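You operate a simulated robot arm through the tools that you are given. There is no shell and no other tool.

The job below is to be done with a simulated robot arm. You get a single attempt, and the scene is never put back.

JOB
Put things in order on the top of the long bench. At the end: the card (marked "26 x 1.75") from the top of the long bench stands on top of the flat pack (marked "HARBOUR"); the grey bracket stands on top of the yellow roll; the orange reflector from the top of the long bench stands where the clear bottle (marked "CHAIN") stood; the clear bottle from the top of the long bench stands where the card stood; whatever was shut is shut again. Leave all else as you found it, and nothing knocked over.

The check looks at the end state, three seconds after you hand in, the way a careful person would. Anything else that was tipped, shoved, dropped, spilled or broken makes it a failure.

ROBOT AND FRAMES
A 6-joint arm with a two-finger parallel gripper, fixed in place. Base frame: the origin is at the foot of the arm, x ahead of it, y to its left, z up; the work surface is at about z = 900. Readings come in mm, rad, newtons and seconds.
With the tool pointing down near the work surface it reaches from about 240 to 660 mm from the base axis. Its first joint turns from -1.152 to 1.152 rad. Payload 2.9 kg.
The TCP is the grasp point between the finger pads, 30 mm short of the fingertips. In the tool frame z runs along the fingers and y along their closing line. Largest opening 110 mm; finger width 20, thickness 10; the body of the gripper, 48 by 112 mm, starts 55 mm behind the TCP.
Orientation is that of the tool frame in the base frame, as a unit quaternion [w, x, y, z]. With the fingers straight down and closing along the base's y, the tool's x points along the base's -x, its y along +y and its z along -z.

CONTROLS
- The arm moves only by the tool nudge_tool. Its argument "rows" is a list of rows, each an object of numbers (a shift or turn left out is 0, a gripper value left out holds the last): "ax", "ay", "az": the turn, a rotation vector about the base's x, y, z in units of 45 degrees (1.0 is 45 degrees); "x", "y", "z": the shift along the base's x, y, z in units of 500 mm (1.0 is 500 mm); "gripper": the opening in per cent of the stroke, from 0 (shut) to 100 (fully open). In form: [{"ax": .., "ay": .., "az": .., "x": .., "y": .., "z": .., "gripper": ..}, ...]. A call has 1 to 20 rows; each row is the pose to reach, as a shift and turn from the pose commanded when the call began. A call with a number of a shift or a turn outside -1 to 1 is refused whole. Rows are played at 5 a second. More than 50 mm and 0.15 rad between two rows, or a gripper value outside its range, and nothing of the call is played. Where a pose cannot be reached the arm comes as near as it can. A force on the tool above 40 N (or 10 N above the force at the start of the call, whichever is more), or a blocked arm, ends the call early, and 0.2 s more pass. Each finger travels about 108 mm/s and halts on what it meets, pressing with about 23 N; the grip force reading is that of the motor and also rises with nothing between the fingers. The clock runs only during rows and for 0.2 s after the last one: add rows that repeat a pose to give the fingers time. The reply holds the time, the measured pose of the TCP, the force on the tool along the base axes, the opening and the grip force, in the units named above and with some noise, with the torque about the TCP (base axes, N m) and any sound that the robot's microphone picked up.
- Cameras (640 x 400 px; columns grow to the right, rows downward): "scene" is fixed at [77.1, 441.2, 1370]; the picture's right is [-0.71, -0.71, 0.00], its down [-0.49, 0.49, -0.72] and it looks along [0.51, -0.51, -0.70] (base axes); focal length 248 px, centre (320, 200). "wrist" rides on the gripper at [72, 17, -103] in the tool frame; the picture's right is [-0.23, 0.97, 0.00], its down [-0.76, -0.18, -0.62] and it looks along [-0.61, -0.14, 0.78] (tool axes); focal length 222 px, centre (320, 200). There is no depth. A picture from a camera that has moved, and an enlarged one, comes with that camera's place and axes in the base frame and with its lens.
- snapshot(camera): a new picture of that camera. No time passes.
- enlarge(camera, box): a new picture of the part [left, top, right, bottom] of that camera's present view, enlarged. No time passes.
- job_done(): hands the job in; it is judged then, once.

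Nothing tells you positions but the pictures and the camera data. Unless the task says otherwise, let go and move clear before handing in.

The tools are called after ">>>" by a JSON object that holds its "op" and its "data". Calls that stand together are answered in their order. nudge_tool: Moves the arm, as the interface text tells. Its arguments: {"type":"object","properties":{"rows":{"type":"array"}},"required":["rows"]} The other tools are called the same way: snapshot (camera) takes a picture; enlarge (camera, box) takes an enlarged picture of a part of a camera's view; job_done () hands the job in.

At the start:

```text
clock: 0.0
position: [485.3, -64.9, 1130.6]
tcp_rot: [0.0, 0.001, 1.0, 0.001]
force: [0.7, 0.4, 0.4]
wrist_torque: [-0.03, -0.01, -0.04]
width: 109.8
grip_force: 0.0
```

scene: 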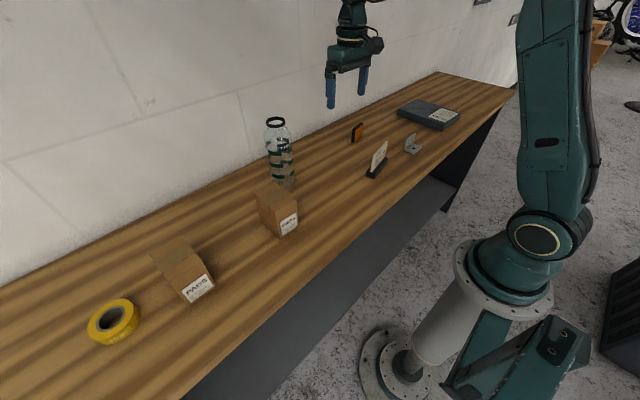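
wrist: 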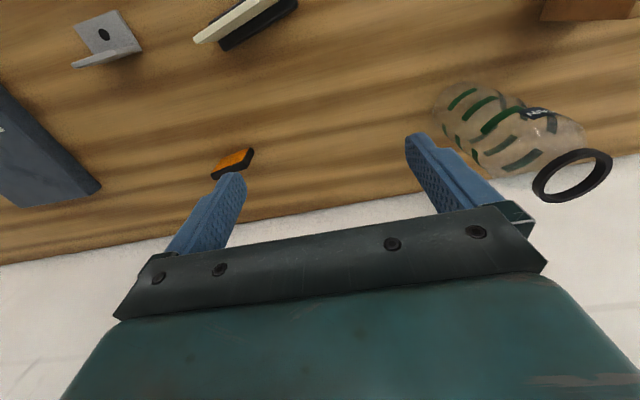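

I see a long bench with a yellow roll, two cartons, a clear bottle, an orange reflector, a card in a stand, a grey bracket and a flat pack. I'll take closer looks before moving anything.

>>> {"op": "enlarge", "data": {"camera": "scene", "box": [320, 60, 520, 185]}}

>>> {"op": "enlarge", "data": {"camera": "scene", "box": [220, 100, 380, 250]}}

>>> {"op": "enlarge", "data": {"camera": "scene", "box": [60, 220, 260, 360]}}

>>> {"op": "enlarge", "data": {"camera": "wrist", "box": [0, 0, 320, 200]}}

```text
3.20 times, centred on (420, 122) of scene
camera zoom: at [77.1, 441.2, 1370.0], right [-0.71, -0.71, 0.0], down [-0.49, 0.49, -0.72], along [0.51, -0.51, -0.7], focal length 794 px, centre (0, 448)
```

zoom: 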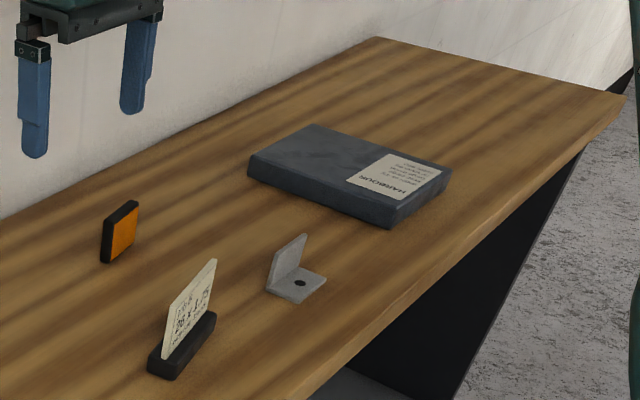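

```text
2.67 times, centred on (300, 175) of scene
camera zoom: at [77.1, 441.2, 1370.0], right [-0.71, -0.71, 0.0], down [-0.49, 0.49, -0.72], along [0.51, -0.51, -0.7], focal length 662 px, centre (373, 267)
```

zoom: 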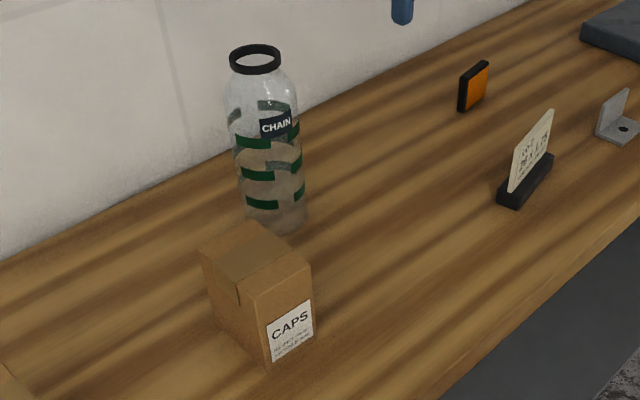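

```text
2.86 times, centred on (160, 290) of scene
camera zoom: at [77.1, 441.2, 1370.0], right [-0.71, -0.71, 0.0], down [-0.49, 0.49, -0.72], along [0.51, -0.51, -0.7], focal length 709 px, centre (777, -57)
```

zoom: 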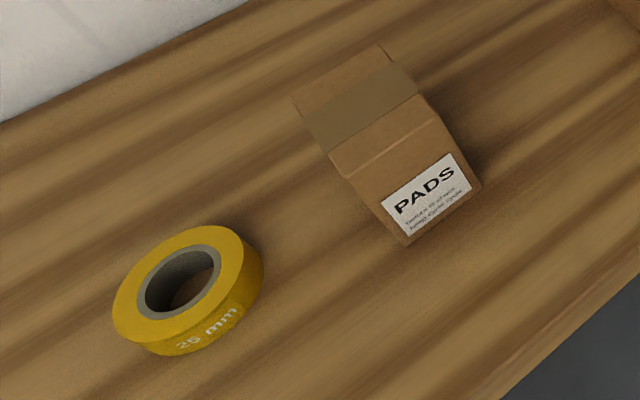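

```text
2.00 times, centred on (160, 100) of wrist
camera zoom: at [413.1, -48.4, 1233.2], right [0.23, 0.97, 0.0], down [0.76, -0.18, 0.62], along [0.61, -0.14, -0.78], focal length 444 px, centre (640, 400)
```

zoom: 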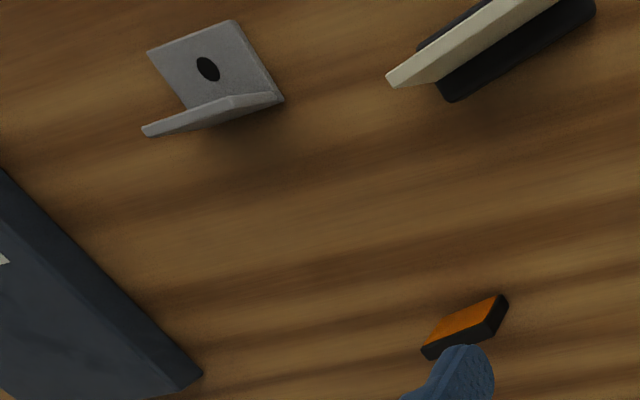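

Everything looks open, so nothing needs shutting later. My rough estimates are card (385,-130), bracket (410,-230), reflector (552,-224), bottle (557,114) and roll (449,579), which is far out. Next I'll pull the wrist camera back to survey the card, bracket and pack.

>>> {"op": "nudge_tool", "data": {"rows": [{"x": -0.08, "y": -0.02}, {"x": -0.16, "y": -0.04}, {"x": -0.24, "y": -0.06}, {"x": -0.32, "y": -0.1, "z": 0.02}, {"x": -0.36, "y": -0.14, "z": 0.04}, {"x": -0.36, "y": -0.14, "z": 0.04}]}}

>>> {"op": "snapshot", "data": {"camera": "wrist"}}

>>> {"op": "snapshot", "data": {"camera": "scene"}}

```text
clock: 1.4
position: [306.4, -138.1, 1151.4]
tcp_rot: [0.0, -0.001, 1.0, -0.001]
force: [-0.7, -0.7, -0.7]
wrist_torque: [0.03, 0.0, 0.01]
width: 109.9
grip_force: 0.0
```

```text
taken
camera wrist: at [233.5, -119.5, 1254.2], right [0.23, 0.97, 0.0], down [0.76, -0.18, 0.62], along [0.61, -0.14, -0.78], focal length 222 px, centre (320, 200)
```

wrist: 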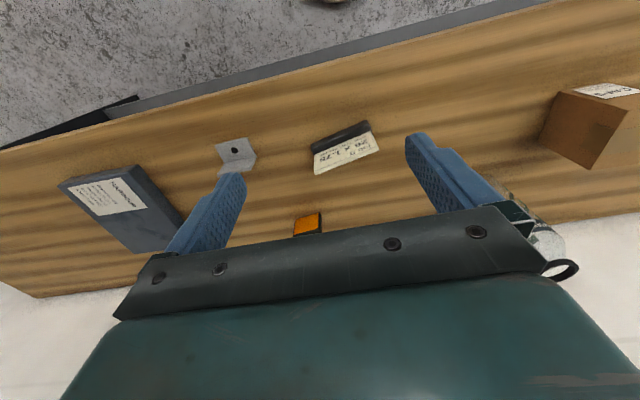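

```text
taken
```

scene: 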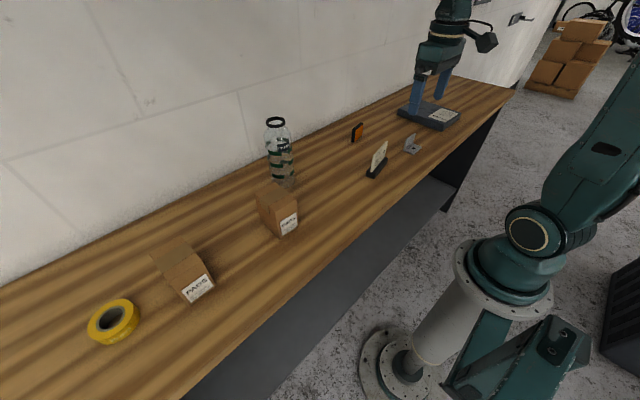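

The wrist view now shows card, bracket, pack and reflector together. I'll zoom in on each for measurement.

>>> {"op": "enlarge", "data": {"camera": "wrist", "box": [280, 100, 408, 180]}}

>>> {"op": "enlarge", "data": {"camera": "wrist", "box": [180, 110, 308, 190]}}

>>> {"op": "enlarge", "data": {"camera": "wrist", "box": [40, 140, 200, 260]}}

>>> {"op": "enlarge", "data": {"camera": "scene", "box": [340, 110, 468, 190]}}

```text
5.00 times, centred on (344, 140) of wrist
camera zoom: at [233.5, -119.5, 1254.2], right [0.23, 0.97, 0.0], down [0.76, -0.18, 0.62], along [0.61, -0.14, -0.78], focal length 1111 px, centre (200, 500)
```

zoom: 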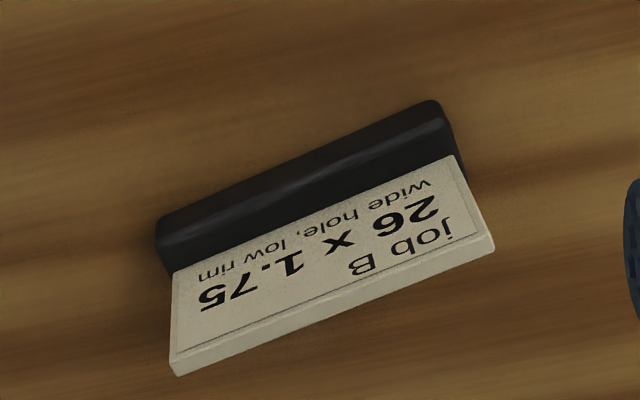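

```text
5.00 times, centred on (244, 150) of wrist
camera zoom: at [233.5, -119.5, 1254.2], right [0.23, 0.97, 0.0], down [0.76, -0.18, 0.62], along [0.61, -0.14, -0.78], focal length 1111 px, centre (700, 450)
```

zoom: 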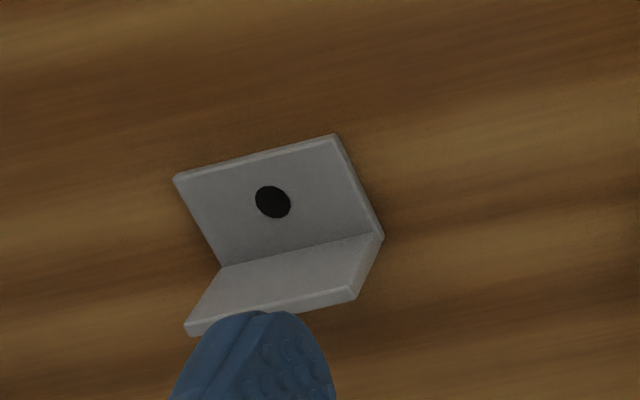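

```text
3.33 times, centred on (120, 200) of wrist
camera zoom: at [233.5, -119.5, 1254.2], right [0.23, 0.97, 0.0], down [0.76, -0.18, 0.62], along [0.61, -0.14, -0.78], focal length 740 px, centre (987, 200)
```

zoom: 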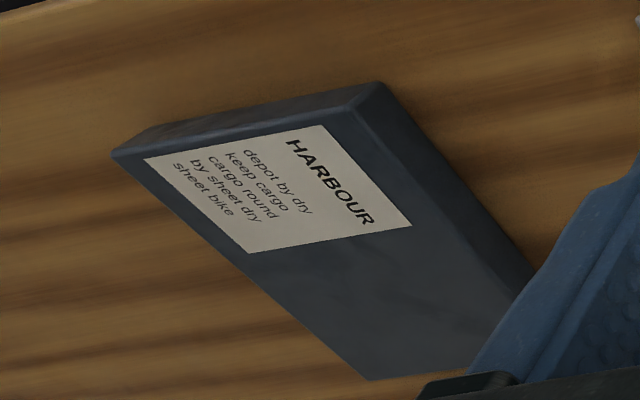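

```text
5.00 times, centred on (404, 150) of scene
camera zoom: at [77.1, 441.2, 1370.0], right [-0.71, -0.71, 0.0], down [-0.49, 0.49, -0.72], along [0.51, -0.51, -0.7], focal length 1241 px, centre (-100, 450)
```

zoom: 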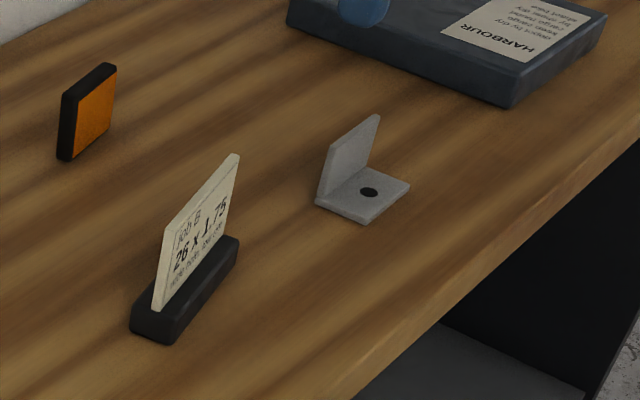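

The card's foot is about 96 by 26 mm near (391,-122), turned about 11 degrees. The pack and the roll sit near the edge of reach, so next I'll swing over and look at the roll end.

>>> {"op": "nudge_tool", "data": {"rows": [{"y": 0.09, "az": 0.1, "z": 0.01}, {"y": 0.18, "az": 0.2, "z": 0.02}, {"y": 0.27, "az": 0.3, "z": 0.03}, {"y": 0.36, "az": 0.4, "z": 0.04}, {"y": 0.45, "az": 0.5, "z": 0.05}, {"y": 0.54, "az": 0.6, "z": 0.06}, {"y": 0.63, "az": 0.7, "z": 0.06}, {"y": 0.72, "az": 0.8, "z": 0.06}, {"y": 0.81, "az": 0.9, "z": 0.06}, {"y": 0.9, "az": 1.0, "z": 0.06}, {"y": 0.9, "az": 1.0, "z": 0.06}]}}

>>> {"op": "snapshot", "data": {"camera": "wrist"}}

>>> {"op": "snapshot", "data": {"camera": "scene"}}

```text
clock: 3.8
position: [305.7, 315.4, 1181.4]
tcp_rot: [0.0, -0.383, 0.924, -0.001]
force: [-0.3, -0.9, -0.5]
wrist_torque: [-0.02, 0.04, 0.0]
width: 109.8
grip_force: 0.1
```

```text
taken
camera wrist: at [242.4, 275.6, 1283.9], right [-0.53, 0.85, 0.0], down [0.66, 0.41, 0.62], along [0.53, 0.33, -0.78], focal length 222 px, centre (320, 200)
```

wrist: 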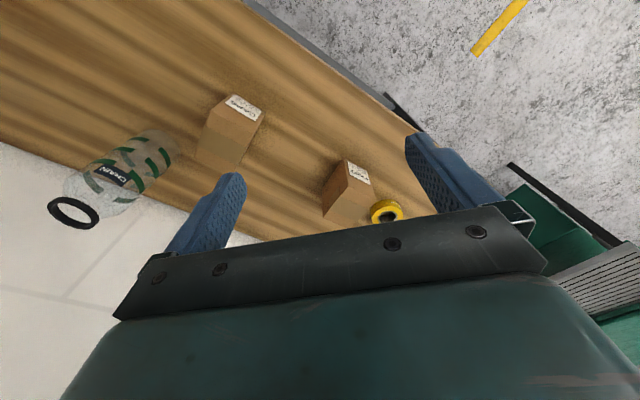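

```text
taken
```

scene: 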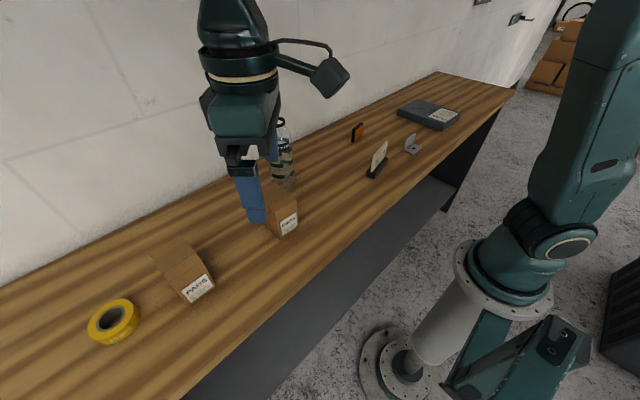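

The roll sits at about (440,572), roughly 720 mm out, beyond the straight-down reach, so I'll need to tilt the tool outward. I'll test that at a safe height.

>>> {"op": "nudge_tool", "data": {"rows": [{"x": 0.03, "y": 0.06, "z": -0.015, "ax": 0.066, "ay": -0.051}, {"x": 0.06, "y": 0.12, "z": -0.03, "ax": 0.132, "ay": -0.102}, {"x": 0.09, "y": 0.18, "z": -0.045, "ax": 0.198, "ay": -0.153}, {"x": 0.12, "y": 0.24, "z": -0.06, "ax": 0.264, "ay": -0.204}, {"x": 0.15, "y": 0.3, "z": -0.075, "ax": 0.33, "ay": -0.255}, {"x": 0.18, "y": 0.36, "z": -0.09, "ax": 0.396, "ay": -0.306}, {"x": 0.21, "y": 0.42, "z": -0.105, "ax": 0.462, "ay": -0.357}, {"x": 0.24, "y": 0.48, "z": -0.12, "ax": 0.528, "ay": -0.407}, {"x": 0.24, "y": 0.48, "z": -0.12, "ax": 0.528, "ay": -0.407}]}}

>>> {"op": "snapshot", "data": {"camera": "wrist"}}

>>> {"op": "snapshot", "data": {"camera": "scene"}}

```text
clock: 5.8
position: [425.1, 552.7, 1121.0]
tcp_rot: [0.225, -0.37, 0.892, 0.129]
force: [0.1, -0.5, 0.0]
wrist_torque: [-0.02, 0.0, 0.03]
width: 109.8
grip_force: 0.1
```

```text
taken
camera wrist: at [336.4, 480.7, 1174.9], right [-0.56, 0.81, 0.18], down [0.41, 0.09, 0.91], along [0.72, 0.58, -0.38], focal length 222 px, centre (320, 200)
```

wrist: 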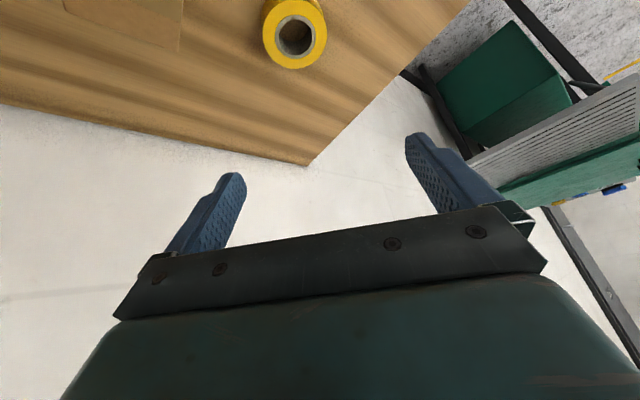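

```text
taken
```

scene: 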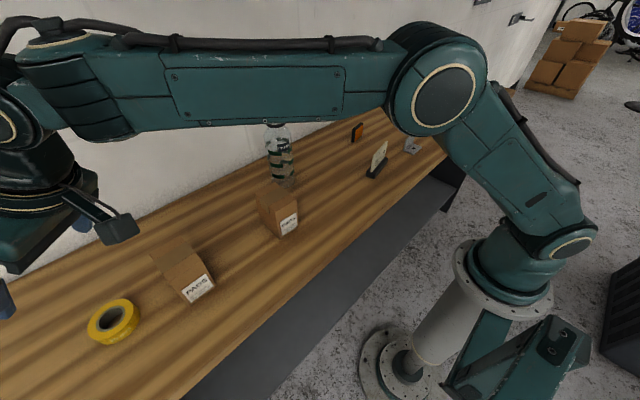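

>>> {"op": "enlarge", "data": {"camera": "wrist", "box": [230, 0, 358, 80]}}

>>> {"op": "nudge_tool", "data": {"rows": [{"x": 0.02, "y": 0.02, "z": -0.06}, {"x": 0.045, "y": 0.045, "z": -0.12}, {"x": 0.045, "y": 0.045, "z": -0.18}, {"x": 0.045, "y": 0.045, "z": -0.22}, {"x": 0.045, "y": 0.045, "z": -0.22}]}}

>>> {"op": "snapshot", "data": {"camera": "wrist"}}

>>> {"op": "snapshot", "data": {"camera": "scene"}}

```text
5.00 times, centred on (294, 40) of wrist
camera zoom: at [336.4, 480.7, 1174.9], right [-0.56, 0.81, 0.18], down [0.41, 0.09, 0.91], along [0.72, 0.58, -0.38], focal length 1111 px, centre (450, 1000)
```

zoom: 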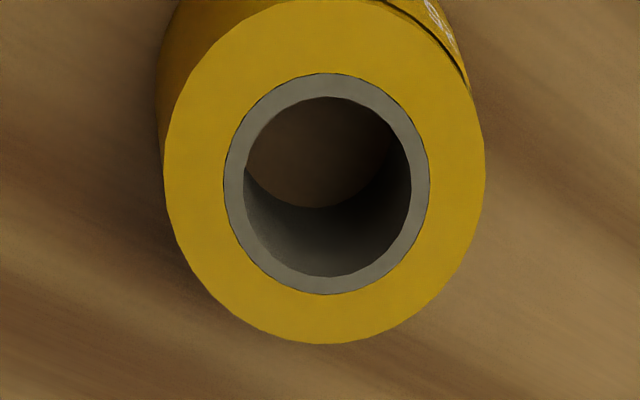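

```text
clock: 7.0
position: [448.4, 576.7, 1009.6]
tcp_rot: [0.224, -0.37, 0.892, 0.128]
force: [-0.3, 0.2, -0.1]
wrist_torque: [0.01, 0.0, -0.02]
width: 110.0
grip_force: 0.0
```

```text
taken
camera wrist: at [359.1, 503.5, 1064.5], right [-0.56, 0.81, 0.18], down [0.41, 0.09, 0.91], along [0.72, 0.58, -0.39], focal length 222 px, centre (320, 200)
```

wrist: 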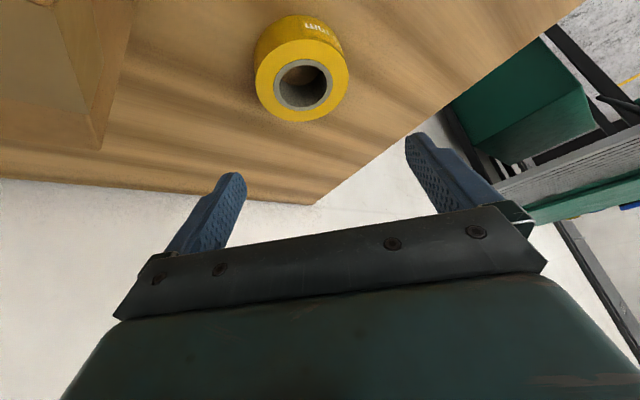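

```text
taken
```

scene: 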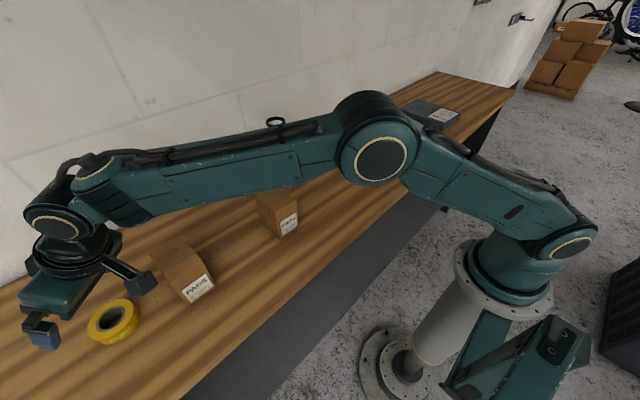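

The tilted pose reaches above the roll at (448,577). The PADS box is about 113 mm tall and close by, so I'll check whether a smaller tilt of 20 degrees still reaches.

>>> {"op": "nudge_tool", "data": {"rows": [{"ax": -0.088, "ay": 0.068}, {"ax": -0.176, "ay": 0.1356}, {"ax": -0.176, "ay": 0.1356}]}}

>>> {"op": "snapshot", "data": {"camera": "wrist"}}

>>> {"op": "snapshot", "data": {"camera": "scene"}}

```text
clock: 7.8
position: [448.1, 576.1, 1010.3]
tcp_rot: [0.15, -0.377, 0.91, 0.086]
force: [0.1, 0.0, 0.0]
wrist_torque: [0.04, -0.01, 0.01]
width: 109.8
grip_force: 0.0
```

```text
taken
camera wrist: at [365.7, 513.0, 1083.3], right [-0.54, 0.83, 0.12], down [0.51, 0.21, 0.84], along [0.67, 0.51, -0.54], focal length 222 px, centre (320, 200)
```

wrist: 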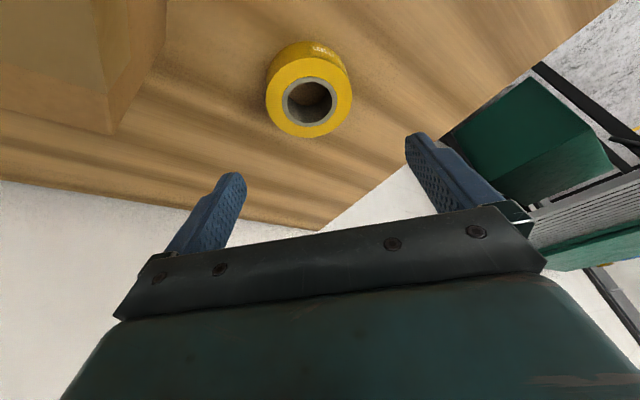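

```text
taken
```

scene: 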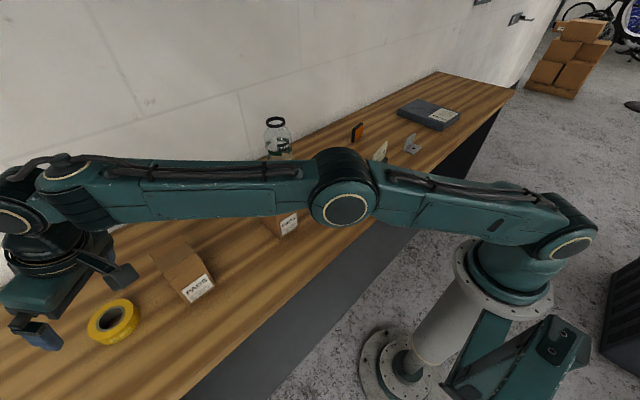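

>>> {"op": "nudge_tool", "data": {"rows": [{"z": -0.04}, {"z": -0.07}, {"z": -0.07}]}}

>>> {"op": "enlarge", "data": {"camera": "wrist", "box": [220, 40, 412, 160]}}

>>> {"op": "snapshot", "data": {"camera": "scene"}}

```text
clock: 8.6
position: [447.2, 576.7, 973.9]
tcp_rot: [0.151, -0.378, 0.91, 0.087]
force: [0.8, -0.4, 0.3]
wrist_torque: [-0.02, 0.02, -0.01]
width: 109.8
grip_force: 0.0
```

```text
3.33 times, centred on (316, 100) of wrist
camera zoom: at [364.8, 513.6, 1048.0], right [-0.54, 0.83, 0.12], down [0.51, 0.21, 0.84], along [0.67, 0.51, -0.54], focal length 740 px, centre (333, 533)
```

zoom: 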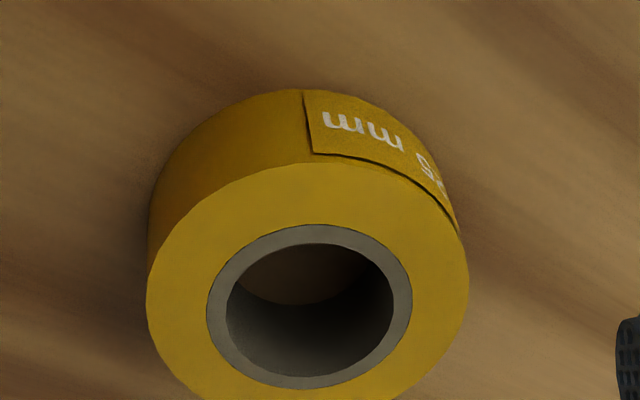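

```text
taken
```

scene: 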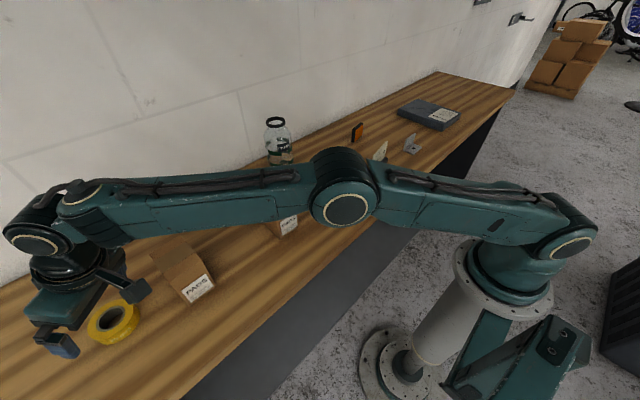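

The roll's centre measures (448,578.5), with a diameter near 67 mm and its top at z=925, and a 20 degree tilt reaches it. Now I'll back off, straighten the tool and go over to survey the pack end.

>>> {"op": "nudge_tool", "data": {"rows": [{"z": 0.08}, {"z": 0.16, "x": -0.02, "y": -0.04, "ax": -0.03, "ay": 0.02}, {"z": 0.24, "x": -0.05, "y": -0.1, "ax": -0.1, "ay": 0.08}, {"z": 0.32, "x": -0.08, "y": -0.15, "ax": -0.17, "ay": 0.13}, {"z": 0.39, "x": -0.12, "y": -0.2, "ax": -0.24, "ay": 0.18}, {"z": 0.4, "x": -0.16, "y": -0.28, "ax": -0.31, "ay": 0.24}, {"z": 0.4, "x": -0.2, "y": -0.36, "ax": -0.352, "ay": 0.271}, {"z": 0.4, "x": -0.22, "y": -0.45, "ax": -0.352, "ay": 0.271}, {"z": 0.4, "x": -0.22, "y": -0.54, "ax": -0.352, "ay": 0.271}, {"z": 0.4, "x": -0.22, "y": -0.63, "ax": -0.352, "ay": 0.271}, {"z": 0.4, "x": -0.22, "y": -0.72, "ax": -0.352, "ay": 0.271}, {"z": 0.4, "x": -0.22, "y": -0.81, "ax": -0.352, "ay": 0.271}, {"z": 0.4, "x": -0.22, "y": -0.9, "ax": -0.352, "ay": 0.271}, {"z": 0.4, "x": -0.22, "y": -0.99, "ax": -0.352, "ay": 0.271}]}}

>>> {"op": "snapshot", "data": {"camera": "wrist"}}

```text
refused: row 3 steps farther than a row can; nothing moved
```

```text
taken
camera wrist: at [364.8, 513.6, 1048.0], right [-0.54, 0.83, 0.12], down [0.51, 0.21, 0.84], along [0.67, 0.51, -0.54], focal length 222 px, centre (320, 200)
```

wrist: 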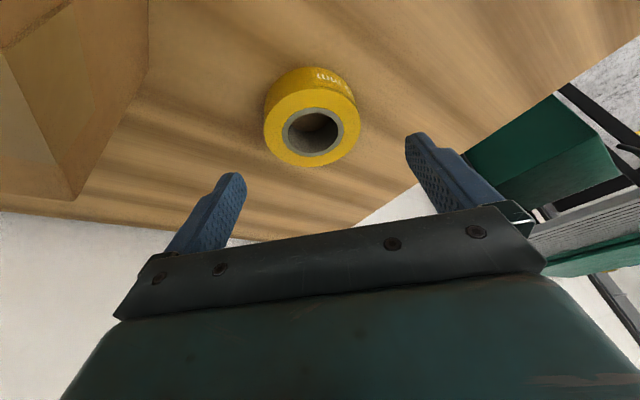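

That call was refused because one step was too long, and nothing moved. I'll resend it with smaller steps.

>>> {"op": "nudge_tool", "data": {"rows": [{"z": 0.08}, {"z": 0.16, "x": -0.01, "y": -0.02}, {"z": 0.23, "x": -0.03, "y": -0.06, "ax": -0.07, "ay": 0.05}, {"z": 0.3, "x": -0.05, "y": -0.1, "ax": -0.14, "ay": 0.1}, {"z": 0.36, "x": -0.08, "y": -0.15, "ax": -0.21, "ay": 0.16}, {"z": 0.39, "x": -0.12, "y": -0.22, "ax": -0.28, "ay": 0.22}, {"z": 0.4, "x": -0.16, "y": -0.29, "ax": -0.352, "ay": 0.271}, {"z": 0.4, "x": -0.2, "y": -0.36, "ax": -0.352, "ay": 0.271}, {"z": 0.4, "x": -0.22, "y": -0.44, "ax": -0.352, "ay": 0.271}, {"z": 0.4, "x": -0.22, "y": -0.53, "ax": -0.352, "ay": 0.271}, {"z": 0.4, "x": -0.22, "y": -0.62, "ax": -0.352, "ay": 0.271}, {"z": 0.4, "x": -0.22, "y": -0.71, "ax": -0.352, "ay": 0.271}, {"z": 0.4, "x": -0.22, "y": -0.8, "ax": -0.352, "ay": 0.271}, {"z": 0.4, "x": -0.22, "y": -0.89, "ax": -0.352, "ay": 0.271}, {"z": 0.4, "x": -0.22, "y": -0.98, "ax": -0.352, "ay": 0.271}]}}

>>> {"op": "snapshot", "data": {"camera": "wrist"}}

```text
clock: 11.8
position: [338.3, 83.6, 1175.9]
tcp_rot: [0.0, -0.384, 0.923, 0.0]
force: [-0.1, 0.0, 0.8]
wrist_torque: [-0.03, 0.01, -0.03]
width: 110.1
grip_force: 0.1
out of reach, approached as far as the arm can: row 4, 5
```

```text
taken
camera wrist: at [275.2, 44.7, 1278.8], right [-0.53, 0.85, 0.0], down [0.66, 0.41, 0.62], along [0.53, 0.33, -0.78], focal length 222 px, centre (320, 200)
```

wrist: 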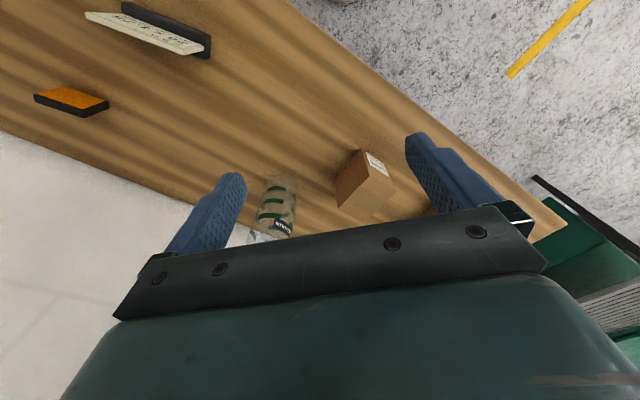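

I'm at (338,84) with the tool straight again. I'll continue across to the pack side, yawing so the camera looks outward.

>>> {"op": "nudge_tool", "data": {"rows": [{"y": -0.076, "az": -0.1}, {"y": -0.152, "az": -0.2}, {"y": -0.228, "az": -0.3}, {"y": -0.304, "az": -0.4}, {"y": -0.38, "az": -0.5}, {"y": -0.456, "az": -0.6}, {"y": -0.532, "az": -0.7}, {"y": -0.608, "az": -0.8}, {"y": -0.684, "az": -0.9}, {"y": -0.76, "az": -1.0}, {"y": -0.76, "az": -1.0}]}}

>>> {"op": "nudge_tool", "data": {"rows": [{"az": -0.18, "y": -0.03}, {"az": -0.36, "y": -0.06}, {"az": -0.54, "y": -0.09}, {"az": -0.72, "y": -0.1}, {"az": -0.9, "y": -0.1}, {"az": -1.0, "y": -0.1}, {"az": -1.0, "y": -0.1}]}}

>>> {"op": "snapshot", "data": {"camera": "wrist"}}

>>> {"op": "enlarge", "data": {"camera": "scene", "box": [320, 60, 520, 185]}}

```text
clock: 14.2
position: [338.5, -294.2, 1174.7]
tcp_rot: [0.001, 0.0, 1.0, 0.0]
force: [-0.5, -0.4, 0.1]
wrist_torque: [0.0, -0.01, 0.01]
width: 110.0
grip_force: 0.0
```

```text
clock: 15.8
position: [337.9, -342.3, 1173.8]
tcp_rot: [0.001, 0.384, 0.923, 0.0]
force: [0.1, -1.0, 0.3]
wrist_torque: [-0.01, -0.02, -0.02]
width: 110.0
grip_force: 0.0
```

```text
taken
camera wrist: at [298.8, -279.4, 1277.8], right [0.85, 0.53, 0.0], down [0.41, -0.66, 0.62], along [0.33, -0.53, -0.78], focal length 222 px, centre (320, 200)
```

wrist: 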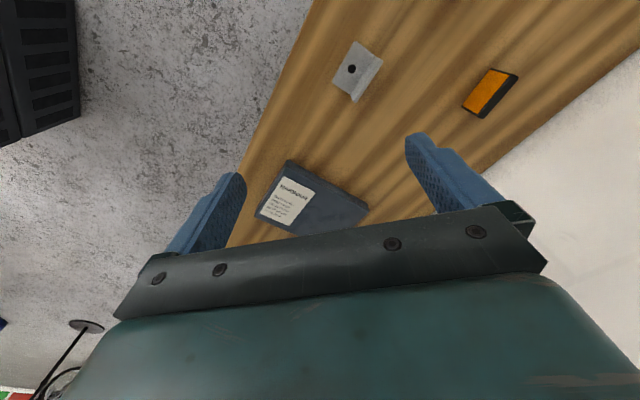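

```text
3.20 times, centred on (420, 122) of scene
camera zoom: at [77.1, 441.2, 1370.0], right [-0.71, -0.71, 0.0], down [-0.49, 0.49, -0.72], along [0.51, -0.51, -0.7], focal length 794 px, centre (0, 448)
```

zoom: 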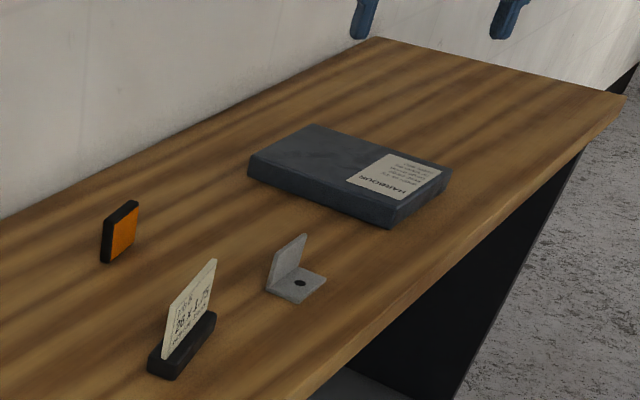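

>>> {"op": "enlarge", "data": {"camera": "wrist", "box": [220, 140, 396, 250]}}

>>> {"op": "enlarge", "data": {"camera": "wrist", "box": [300, 20, 428, 100]}}

>>> {"op": "enlarge", "data": {"camera": "wrist", "box": [430, 50, 558, 130]}}

```text
3.64 times, centred on (308, 195) of wrist
camera zoom: at [298.8, -279.4, 1277.8], right [0.85, 0.53, 0.0], down [0.41, -0.66, 0.62], along [0.33, -0.53, -0.78], focal length 808 px, centre (364, 218)
```

zoom: 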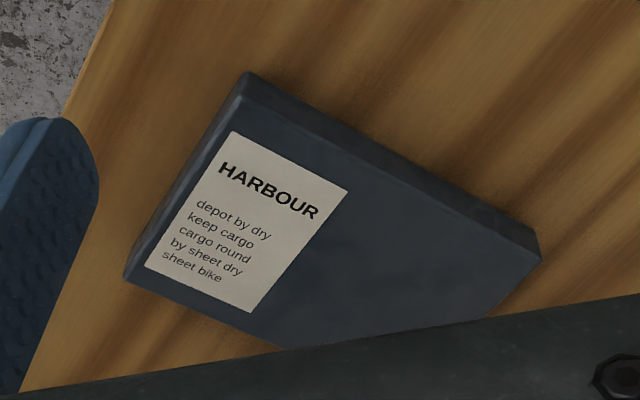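

```text
5.00 times, centred on (364, 60) of wrist
camera zoom: at [298.8, -279.4, 1277.8], right [0.85, 0.53, 0.0], down [0.41, -0.66, 0.62], along [0.33, -0.53, -0.78], focal length 1111 px, centre (100, 900)
```

zoom: 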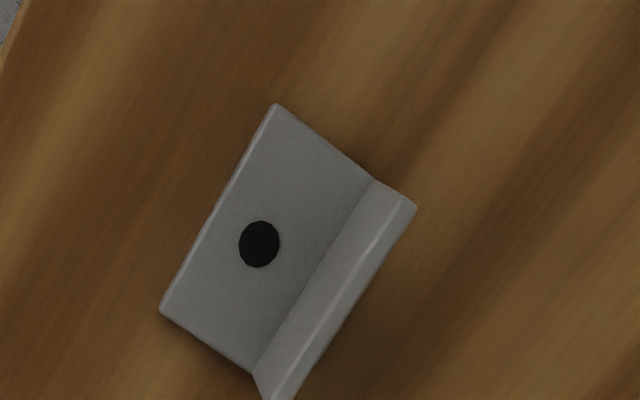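

```text
5.00 times, centred on (494, 90) of wrist
camera zoom: at [298.8, -279.4, 1277.8], right [0.85, 0.53, 0.0], down [0.41, -0.66, 0.62], along [0.33, -0.53, -0.78], focal length 1111 px, centre (-550, 750)
```

zoom: 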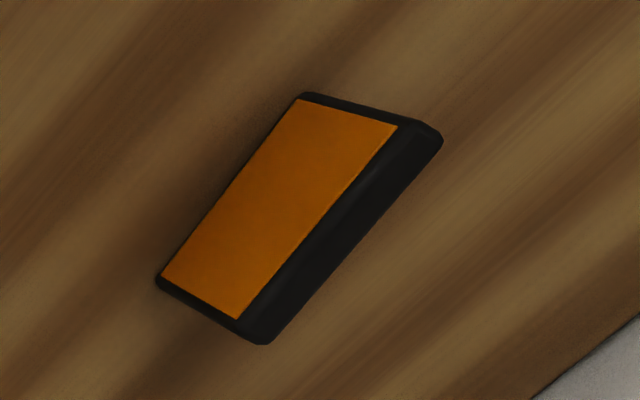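

Pack corners come out at about (356,-486), (554,-495) and (351,-635), with its top at z=925. I'll test the straight-down reach above the pack around (395,-530).

>>> {"op": "nudge_tool", "data": {"rows": [{"x": 0.03, "y": -0.08}, {"x": 0.06, "y": -0.16, "z": -0.03}, {"x": 0.09, "y": -0.24, "z": -0.06}, {"x": 0.1, "y": -0.32, "z": -0.1}, {"x": 0.114, "y": -0.376, "z": -0.16}, {"x": 0.114, "y": -0.376, "z": -0.24}, {"x": 0.114, "y": -0.376, "z": -0.32}, {"x": 0.114, "y": -0.376, "z": -0.398}, {"x": 0.114, "y": -0.376, "z": -0.398}]}}

>>> {"op": "snapshot", "data": {"camera": "wrist"}}

>>> {"op": "snapshot", "data": {"camera": "scene"}}

```text
clock: 17.8
position: [399.2, -539.3, 977.9]
tcp_rot: [0.0, 0.383, 0.924, 0.0]
force: [0.6, 0.0, 0.0]
wrist_torque: [-0.03, -0.01, 0.02]
width: 110.2
grip_force: 0.0
out of reach, approached as far as the arm can: row 4, 5, 6, 8, 9
```

```text
taken
camera wrist: at [359.5, -475.0, 1081.1], right [0.85, 0.53, 0.0], down [0.41, -0.66, 0.62], along [0.33, -0.53, -0.78], focal length 222 px, centre (320, 200)
```

wrist: 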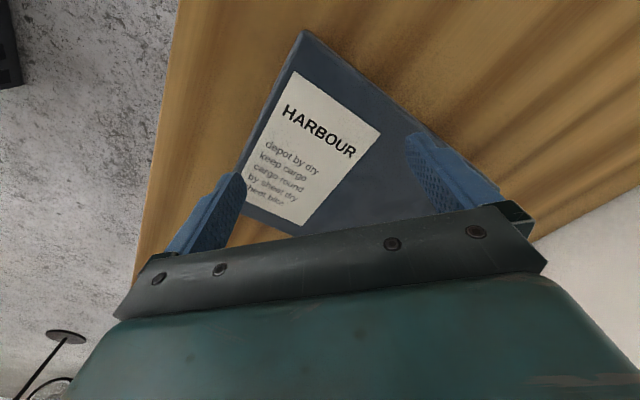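

```text
taken
```

scene: 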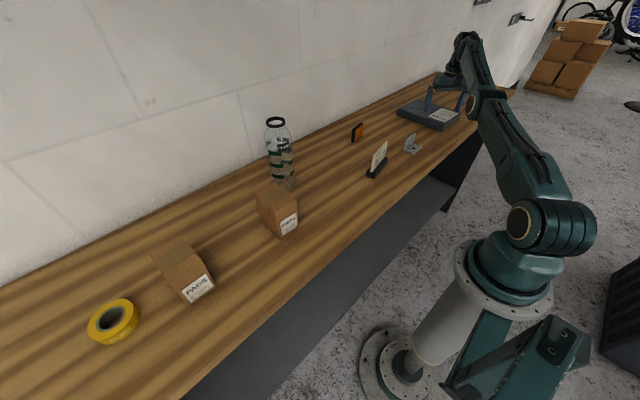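

Straight down is right at the limit there, so I'll carry the card with a 10 degree outward lean. Next I'll move above the card with the closing line across its foot and check alignment.

>>> {"op": "nudge_tool", "data": {"rows": [{"x": -0.03, "y": 0.06, "z": 0.04}, {"x": -0.06, "y": 0.12, "z": 0.08}, {"x": -0.08, "y": 0.19, "z": 0.12, "az": -0.083}, {"x": -0.08, "y": 0.27, "z": 0.147, "az": -0.166}, {"x": -0.07, "y": 0.35, "z": 0.147, "az": -0.249}, {"x": -0.05, "y": 0.43, "z": 0.147, "az": -0.332}, {"x": -0.04, "y": 0.51, "z": 0.147, "az": -0.415}, {"x": -0.03, "y": 0.59, "z": 0.147, "az": -0.498}, {"x": -0.02, "y": 0.67, "z": 0.147, "az": -0.581}, {"x": -0.01, "y": 0.75, "z": 0.147, "az": -0.664}, {"x": -0.006, "y": 0.82, "z": 0.147, "az": -0.747}, {"x": -0.006, "y": 0.82, "z": 0.147, "az": -0.747}]}}

>>> {"op": "nudge_tool", "data": {"rows": [{"ax": -0.109, "ay": -0.022}, {"ax": -0.218, "ay": -0.044}, {"ax": -0.218, "ay": -0.044}]}}

>>> {"op": "snapshot", "data": {"camera": "wrist"}}

>>> {"op": "enlarge", "data": {"camera": "wrist", "box": [224, 70, 416, 190]}}

>>> {"op": "snapshot", "data": {"camera": "scene"}}

```text
clock: 20.4
position: [393.6, -126.4, 1050.9]
tcp_rot: [0.0, 0.634, 0.773, 0.0]
force: [1.0, 0.0, -0.6]
wrist_torque: [0.03, -0.01, 0.02]
width: 110.0
grip_force: 0.0
out of reach, approached as far as the arm can: row 1
```

```text
clock: 21.2
position: [395.4, -126.2, 1051.9]
tcp_rot: [0.069, 0.631, 0.771, -0.056]
force: [-0.2, 0.3, 0.3]
wrist_torque: [0.0, -0.03, -0.02]
width: 109.9
grip_force: 0.1
```

```text
taken
camera wrist: at [394.2, -34.7, 1139.9], right [1.0, -0.03, 0.04], down [-0.05, -0.66, 0.75], along [0.01, -0.75, -0.66], focal length 222 px, centre (320, 200)
```

wrist: 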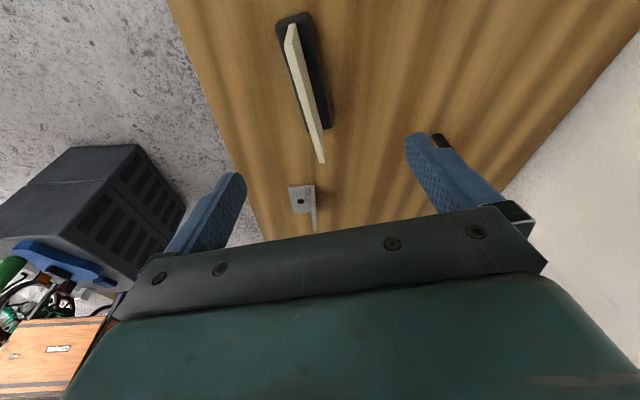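

```text
3.33 times, centred on (320, 130) of wrist
camera zoom: at [394.2, -34.7, 1139.9], right [1.0, -0.03, 0.04], down [-0.05, -0.66, 0.75], along [0.01, -0.75, -0.66], focal length 740 px, centre (320, 433)
```

zoom: 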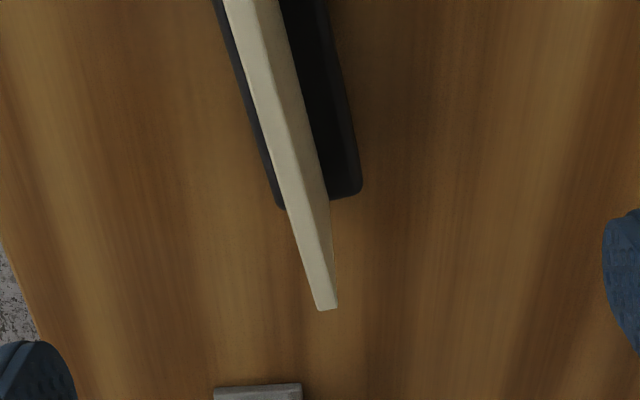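

```text
taken
```

scene: 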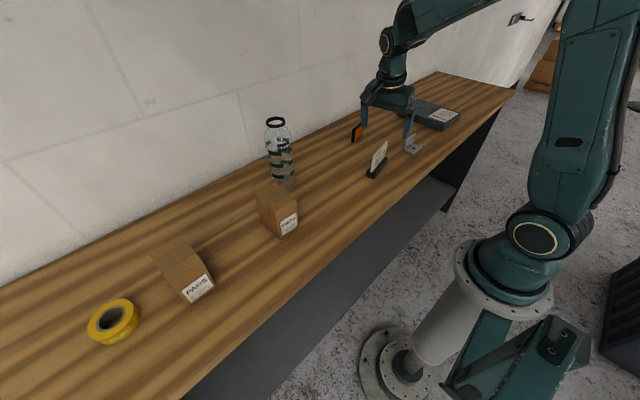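

>>> {"op": "enlarge", "data": {"camera": "wrist", "box": [192, 0, 432, 150]}}

>>> {"op": "enlarge", "data": {"camera": "scene", "box": [340, 130, 420, 190]}}

```text
2.67 times, centred on (312, 75) of wrist
camera zoom: at [394.2, -34.7, 1139.9], right [1.0, -0.03, 0.04], down [-0.05, -0.66, 0.75], along [0.01, -0.75, -0.66], focal length 592 px, centre (341, 533)
```

zoom: 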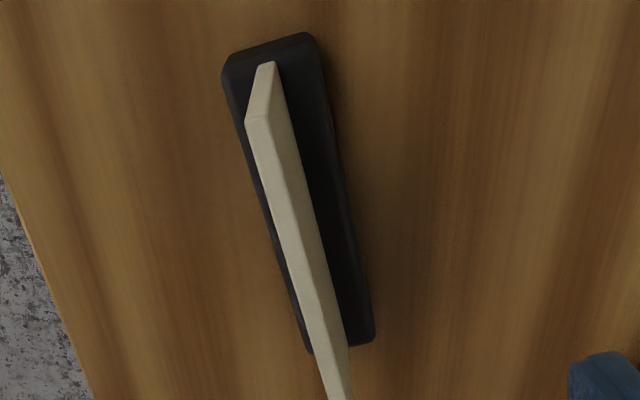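

```text
6.67 times, centred on (380, 160) of scene
camera zoom: at [77.1, 441.2, 1370.0], right [-0.71, -0.71, 0.0], down [-0.49, 0.49, -0.72], along [0.51, -0.51, -0.7], focal length 1655 px, centre (-80, 467)
```

zoom: 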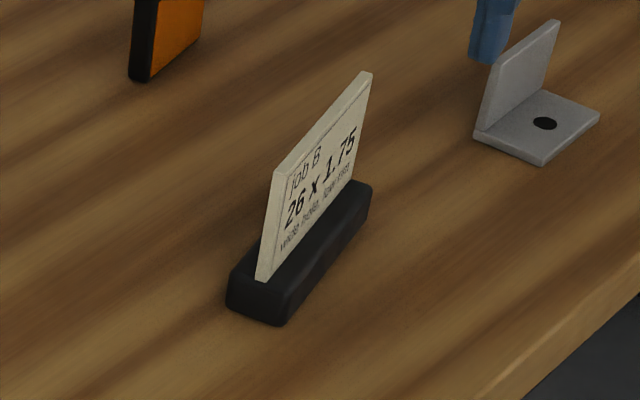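

Foot centre measures (390,-122). I'll shift by (-6,+9) mm and descend around the card with the gripper open, stopping just above the bench.

>>> {"op": "nudge_tool", "data": {"rows": [{"x": -0.0126, "y": 0.0175}, {"x": -0.0126, "y": 0.0175, "z": -0.07}, {"x": -0.0126, "y": 0.0175, "z": -0.14}, {"x": -0.0126, "y": 0.0175, "z": -0.2}, {"x": -0.0126, "y": 0.0175, "z": -0.229}, {"x": -0.0126, "y": 0.0175, "z": -0.229}]}}

>>> {"op": "snapshot", "data": {"camera": "wrist"}}

>>> {"op": "enlarge", "data": {"camera": "scene", "box": [320, 80, 448, 200]}}

```text
clock: 22.6
position: [389.5, -121.3, 935.3]
tcp_rot: [0.068, 0.631, 0.771, -0.055]
force: [-0.4, -0.4, 0.3]
wrist_torque: [0.0, 0.01, 0.0]
width: 109.7
grip_force: 0.1
```

```text
taken
camera wrist: at [388.6, -28.7, 1025.0], right [1.0, -0.03, 0.04], down [-0.05, -0.66, 0.75], along [0.01, -0.75, -0.66], focal length 222 px, centre (320, 200)
```

wrist: 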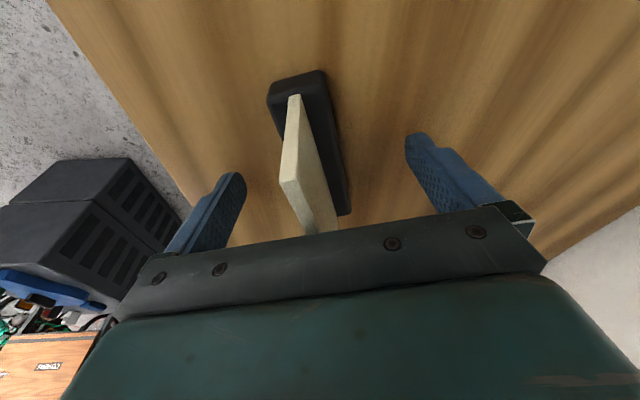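

```text
3.33 times, centred on (384, 140) of scene
camera zoom: at [77.2, 441.2, 1370.0], right [-0.71, -0.71, 0.0], down [-0.49, 0.49, -0.72], along [0.51, -0.51, -0.7], focal length 827 px, centre (107, 400)
```

zoom: 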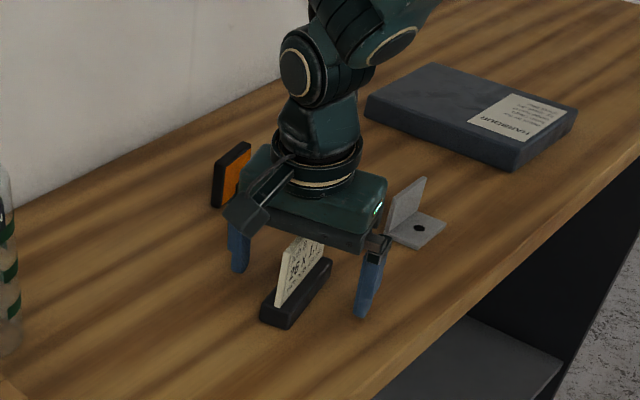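

>>> {"op": "enlarge", "data": {"camera": "wrist", "box": [224, 60, 432, 190]}}

```text
3.08 times, centred on (328, 125) of wrist
camera zoom: at [388.6, -28.7, 1025.0], right [1.0, -0.03, 0.04], down [-0.05, -0.66, 0.75], along [0.01, -0.75, -0.66], focal length 684 px, centre (295, 431)
```

zoom: 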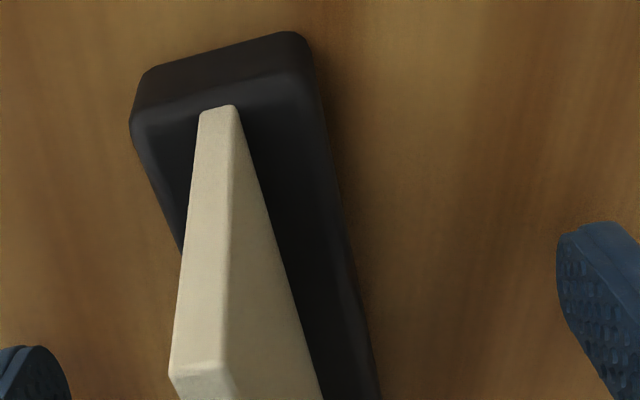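

The fingers straddle the foot evenly, with tips about 5 mm above the bench. Closing now.

>>> {"op": "nudge_tool", "data": {"rows": [{"gripper": 60}, {"gripper": 30}, {"gripper": 0}, {"gripper": 0}, {"gripper": 0}]}}

>>> {"op": "snapshot", "data": {"camera": "wrist"}}

>>> {"op": "enlarge", "data": {"camera": "scene", "box": [320, 80, 448, 200]}}

```text
clock: 23.8
position: [389.6, -120.4, 937.2]
tcp_rot: [0.067, 0.631, 0.771, -0.055]
force: [0.9, -0.5, 1.1]
wrist_torque: [-0.01, 0.0, -0.01]
width: 28.8
grip_force: 23.2
```

```text
taken
camera wrist: at [388.6, -28.7, 1025.3], right [1.0, -0.03, 0.04], down [-0.05, -0.66, 0.75], along [0.01, -0.75, -0.66], focal length 222 px, centre (320, 200)
```

wrist: 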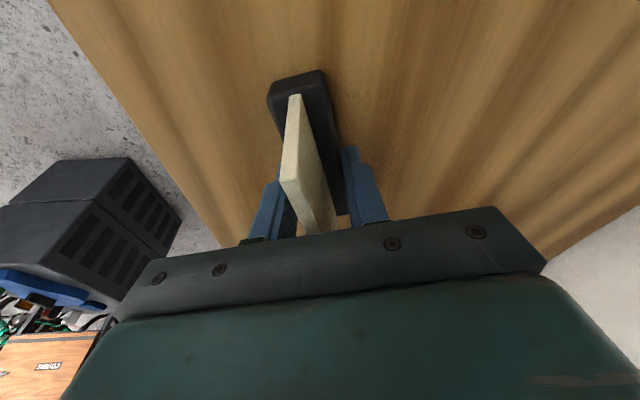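

```text
3.33 times, centred on (384, 140) of scene
camera zoom: at [77.2, 441.2, 1370.0], right [-0.71, -0.71, 0.0], down [-0.49, 0.49, -0.72], along [0.51, -0.51, -0.7], focal length 827 px, centre (107, 400)
```

zoom: 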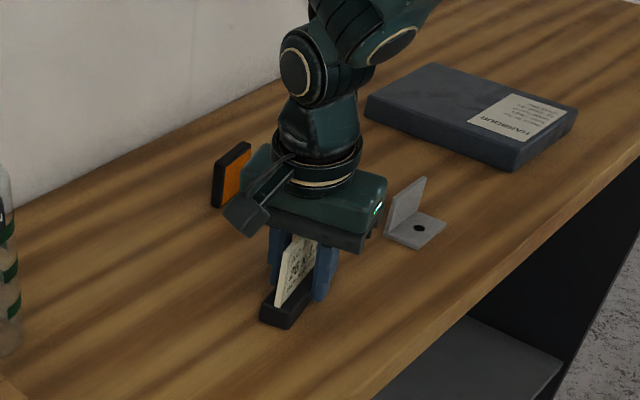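

Gripped with width 28.8, so the card's own place is centred near (389.6,-121.5). Now I'll lift and carry it over the bracket to the pack, still high.

>>> {"op": "nudge_tool", "data": {"rows": [{"z": 0.04, "gripper": 0}, {"z": 0.1}, {"z": 0.168, "y": -0.05}, {"z": 0.168, "y": -0.13}, {"z": 0.168, "y": -0.21}, {"z": 0.168, "y": -0.29}, {"z": 0.168, "y": -0.37}, {"z": 0.168, "y": -0.45}, {"z": 0.168, "y": -0.53, "x": 0.01}, {"z": 0.15, "y": -0.61, "x": 0.015}, {"z": 0.13, "y": -0.69, "x": 0.02}, {"z": 0.11, "y": -0.77, "x": 0.0208}, {"z": 0.1, "y": -0.8466, "x": 0.0208}, {"z": 0.1, "y": -0.8466, "x": 0.0208}]}}

>>> {"op": "snapshot", "data": {"camera": "wrist"}}

>>> {"op": "enlarge", "data": {"camera": "scene", "box": [360, 50, 520, 170]}}

```text
clock: 26.8
position: [402.2, -539.5, 991.2]
tcp_rot: [0.072, 0.63, 0.771, -0.057]
force: [2.4, 6.9, 27.2]
wrist_torque: [-0.14, -0.14, 0.09]
width: 5.3
grip_force: 23.0
```

```text
taken
camera wrist: at [401.4, -447.9, 1078.7], right [1.0, -0.03, 0.04], down [-0.05, -0.66, 0.75], along [0.01, -0.75, -0.66], focal length 222 px, centre (320, 200)
```

wrist: 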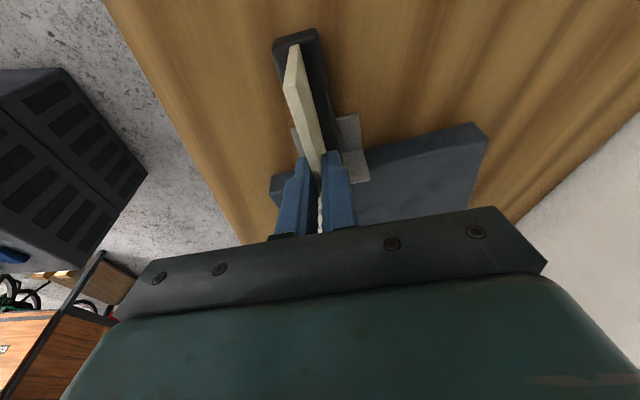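

```text
3.33 times, centred on (440, 110) of scene
camera zoom: at [76.9, 441.8, 1369.8], right [-0.71, -0.71, 0.0], down [-0.49, 0.49, -0.72], along [0.51, -0.51, -0.7], focal length 827 px, centre (-80, 500)
```

zoom: 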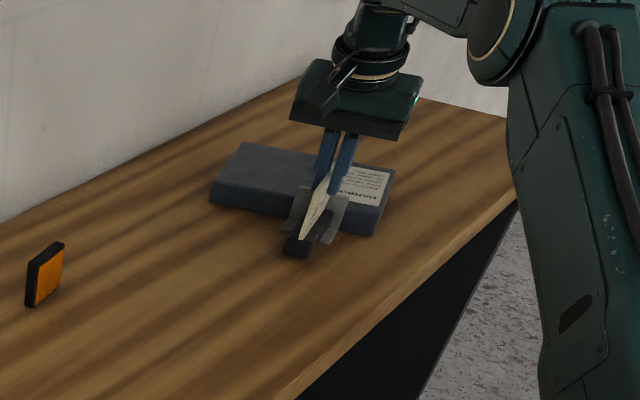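

The card slipped in the grip: the width is now 5.3 and the tool reads 27 N upward. It may also have met the bracket. I'll look closely before doing anything.

>>> {"op": "enlarge", "data": {"camera": "scene", "box": [405, 80, 469, 120]}}

>>> {"op": "enlarge", "data": {"camera": "wrist", "box": [230, 10, 422, 130]}}

>>> {"op": "enlarge", "data": {"camera": "wrist", "box": [260, 90, 420, 240]}}

>>> {"op": "snapshot", "data": {"camera": "scene"}}

```text
10.00 times, centred on (437, 100) of scene
camera zoom: at [76.9, 441.8, 1369.8], right [-0.71, -0.71, 0.0], down [-0.49, 0.49, -0.72], along [0.51, -0.51, -0.7], focal length 2482 px, centre (-850, 1200)
```

zoom: 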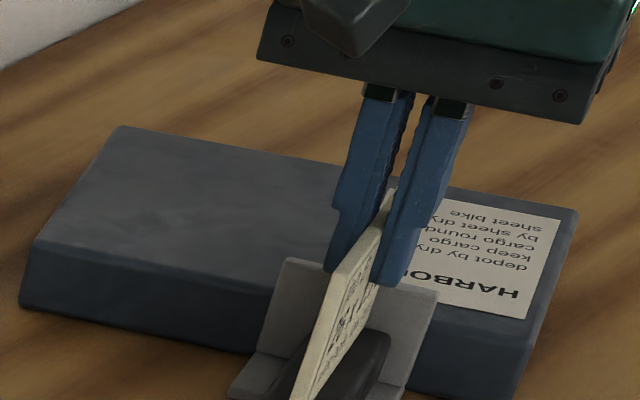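

```text
3.33 times, centred on (326, 70) of wrist
camera zoom: at [401.4, -447.9, 1078.7], right [1.0, -0.03, 0.04], down [-0.05, -0.66, 0.75], along [0.01, -0.75, -0.66], focal length 740 px, centre (300, 633)
```

zoom: 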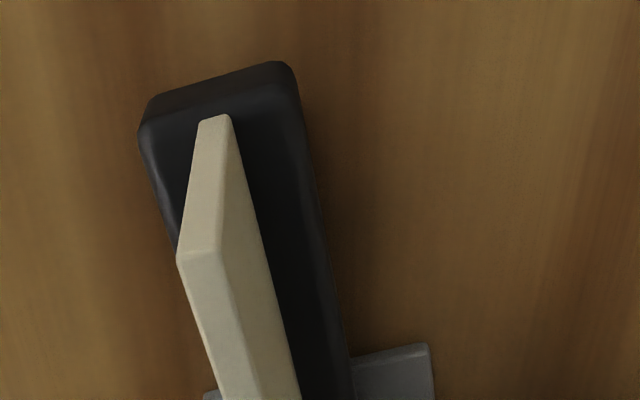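

```text
2.67 times, centred on (340, 165) of wrist
camera zoom: at [401.4, -447.9, 1078.7], right [1.0, -0.03, 0.04], down [-0.05, -0.66, 0.75], along [0.01, -0.75, -0.66], focal length 592 px, centre (267, 293)
```

zoom: 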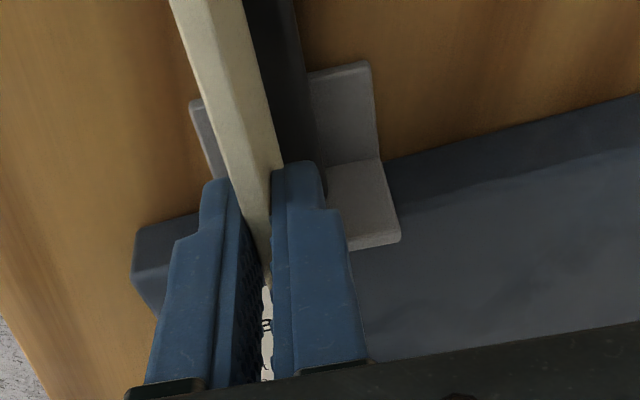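

```text
taken
```

scene: 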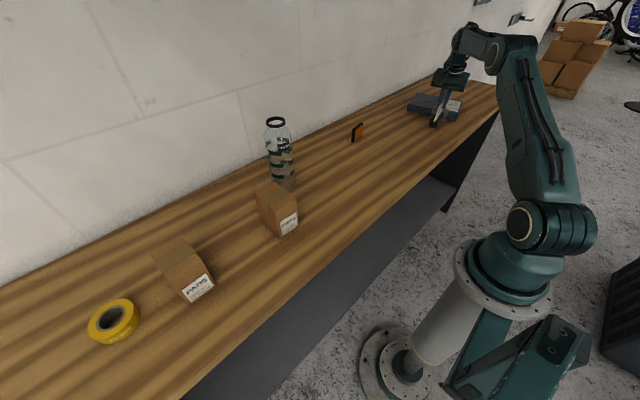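

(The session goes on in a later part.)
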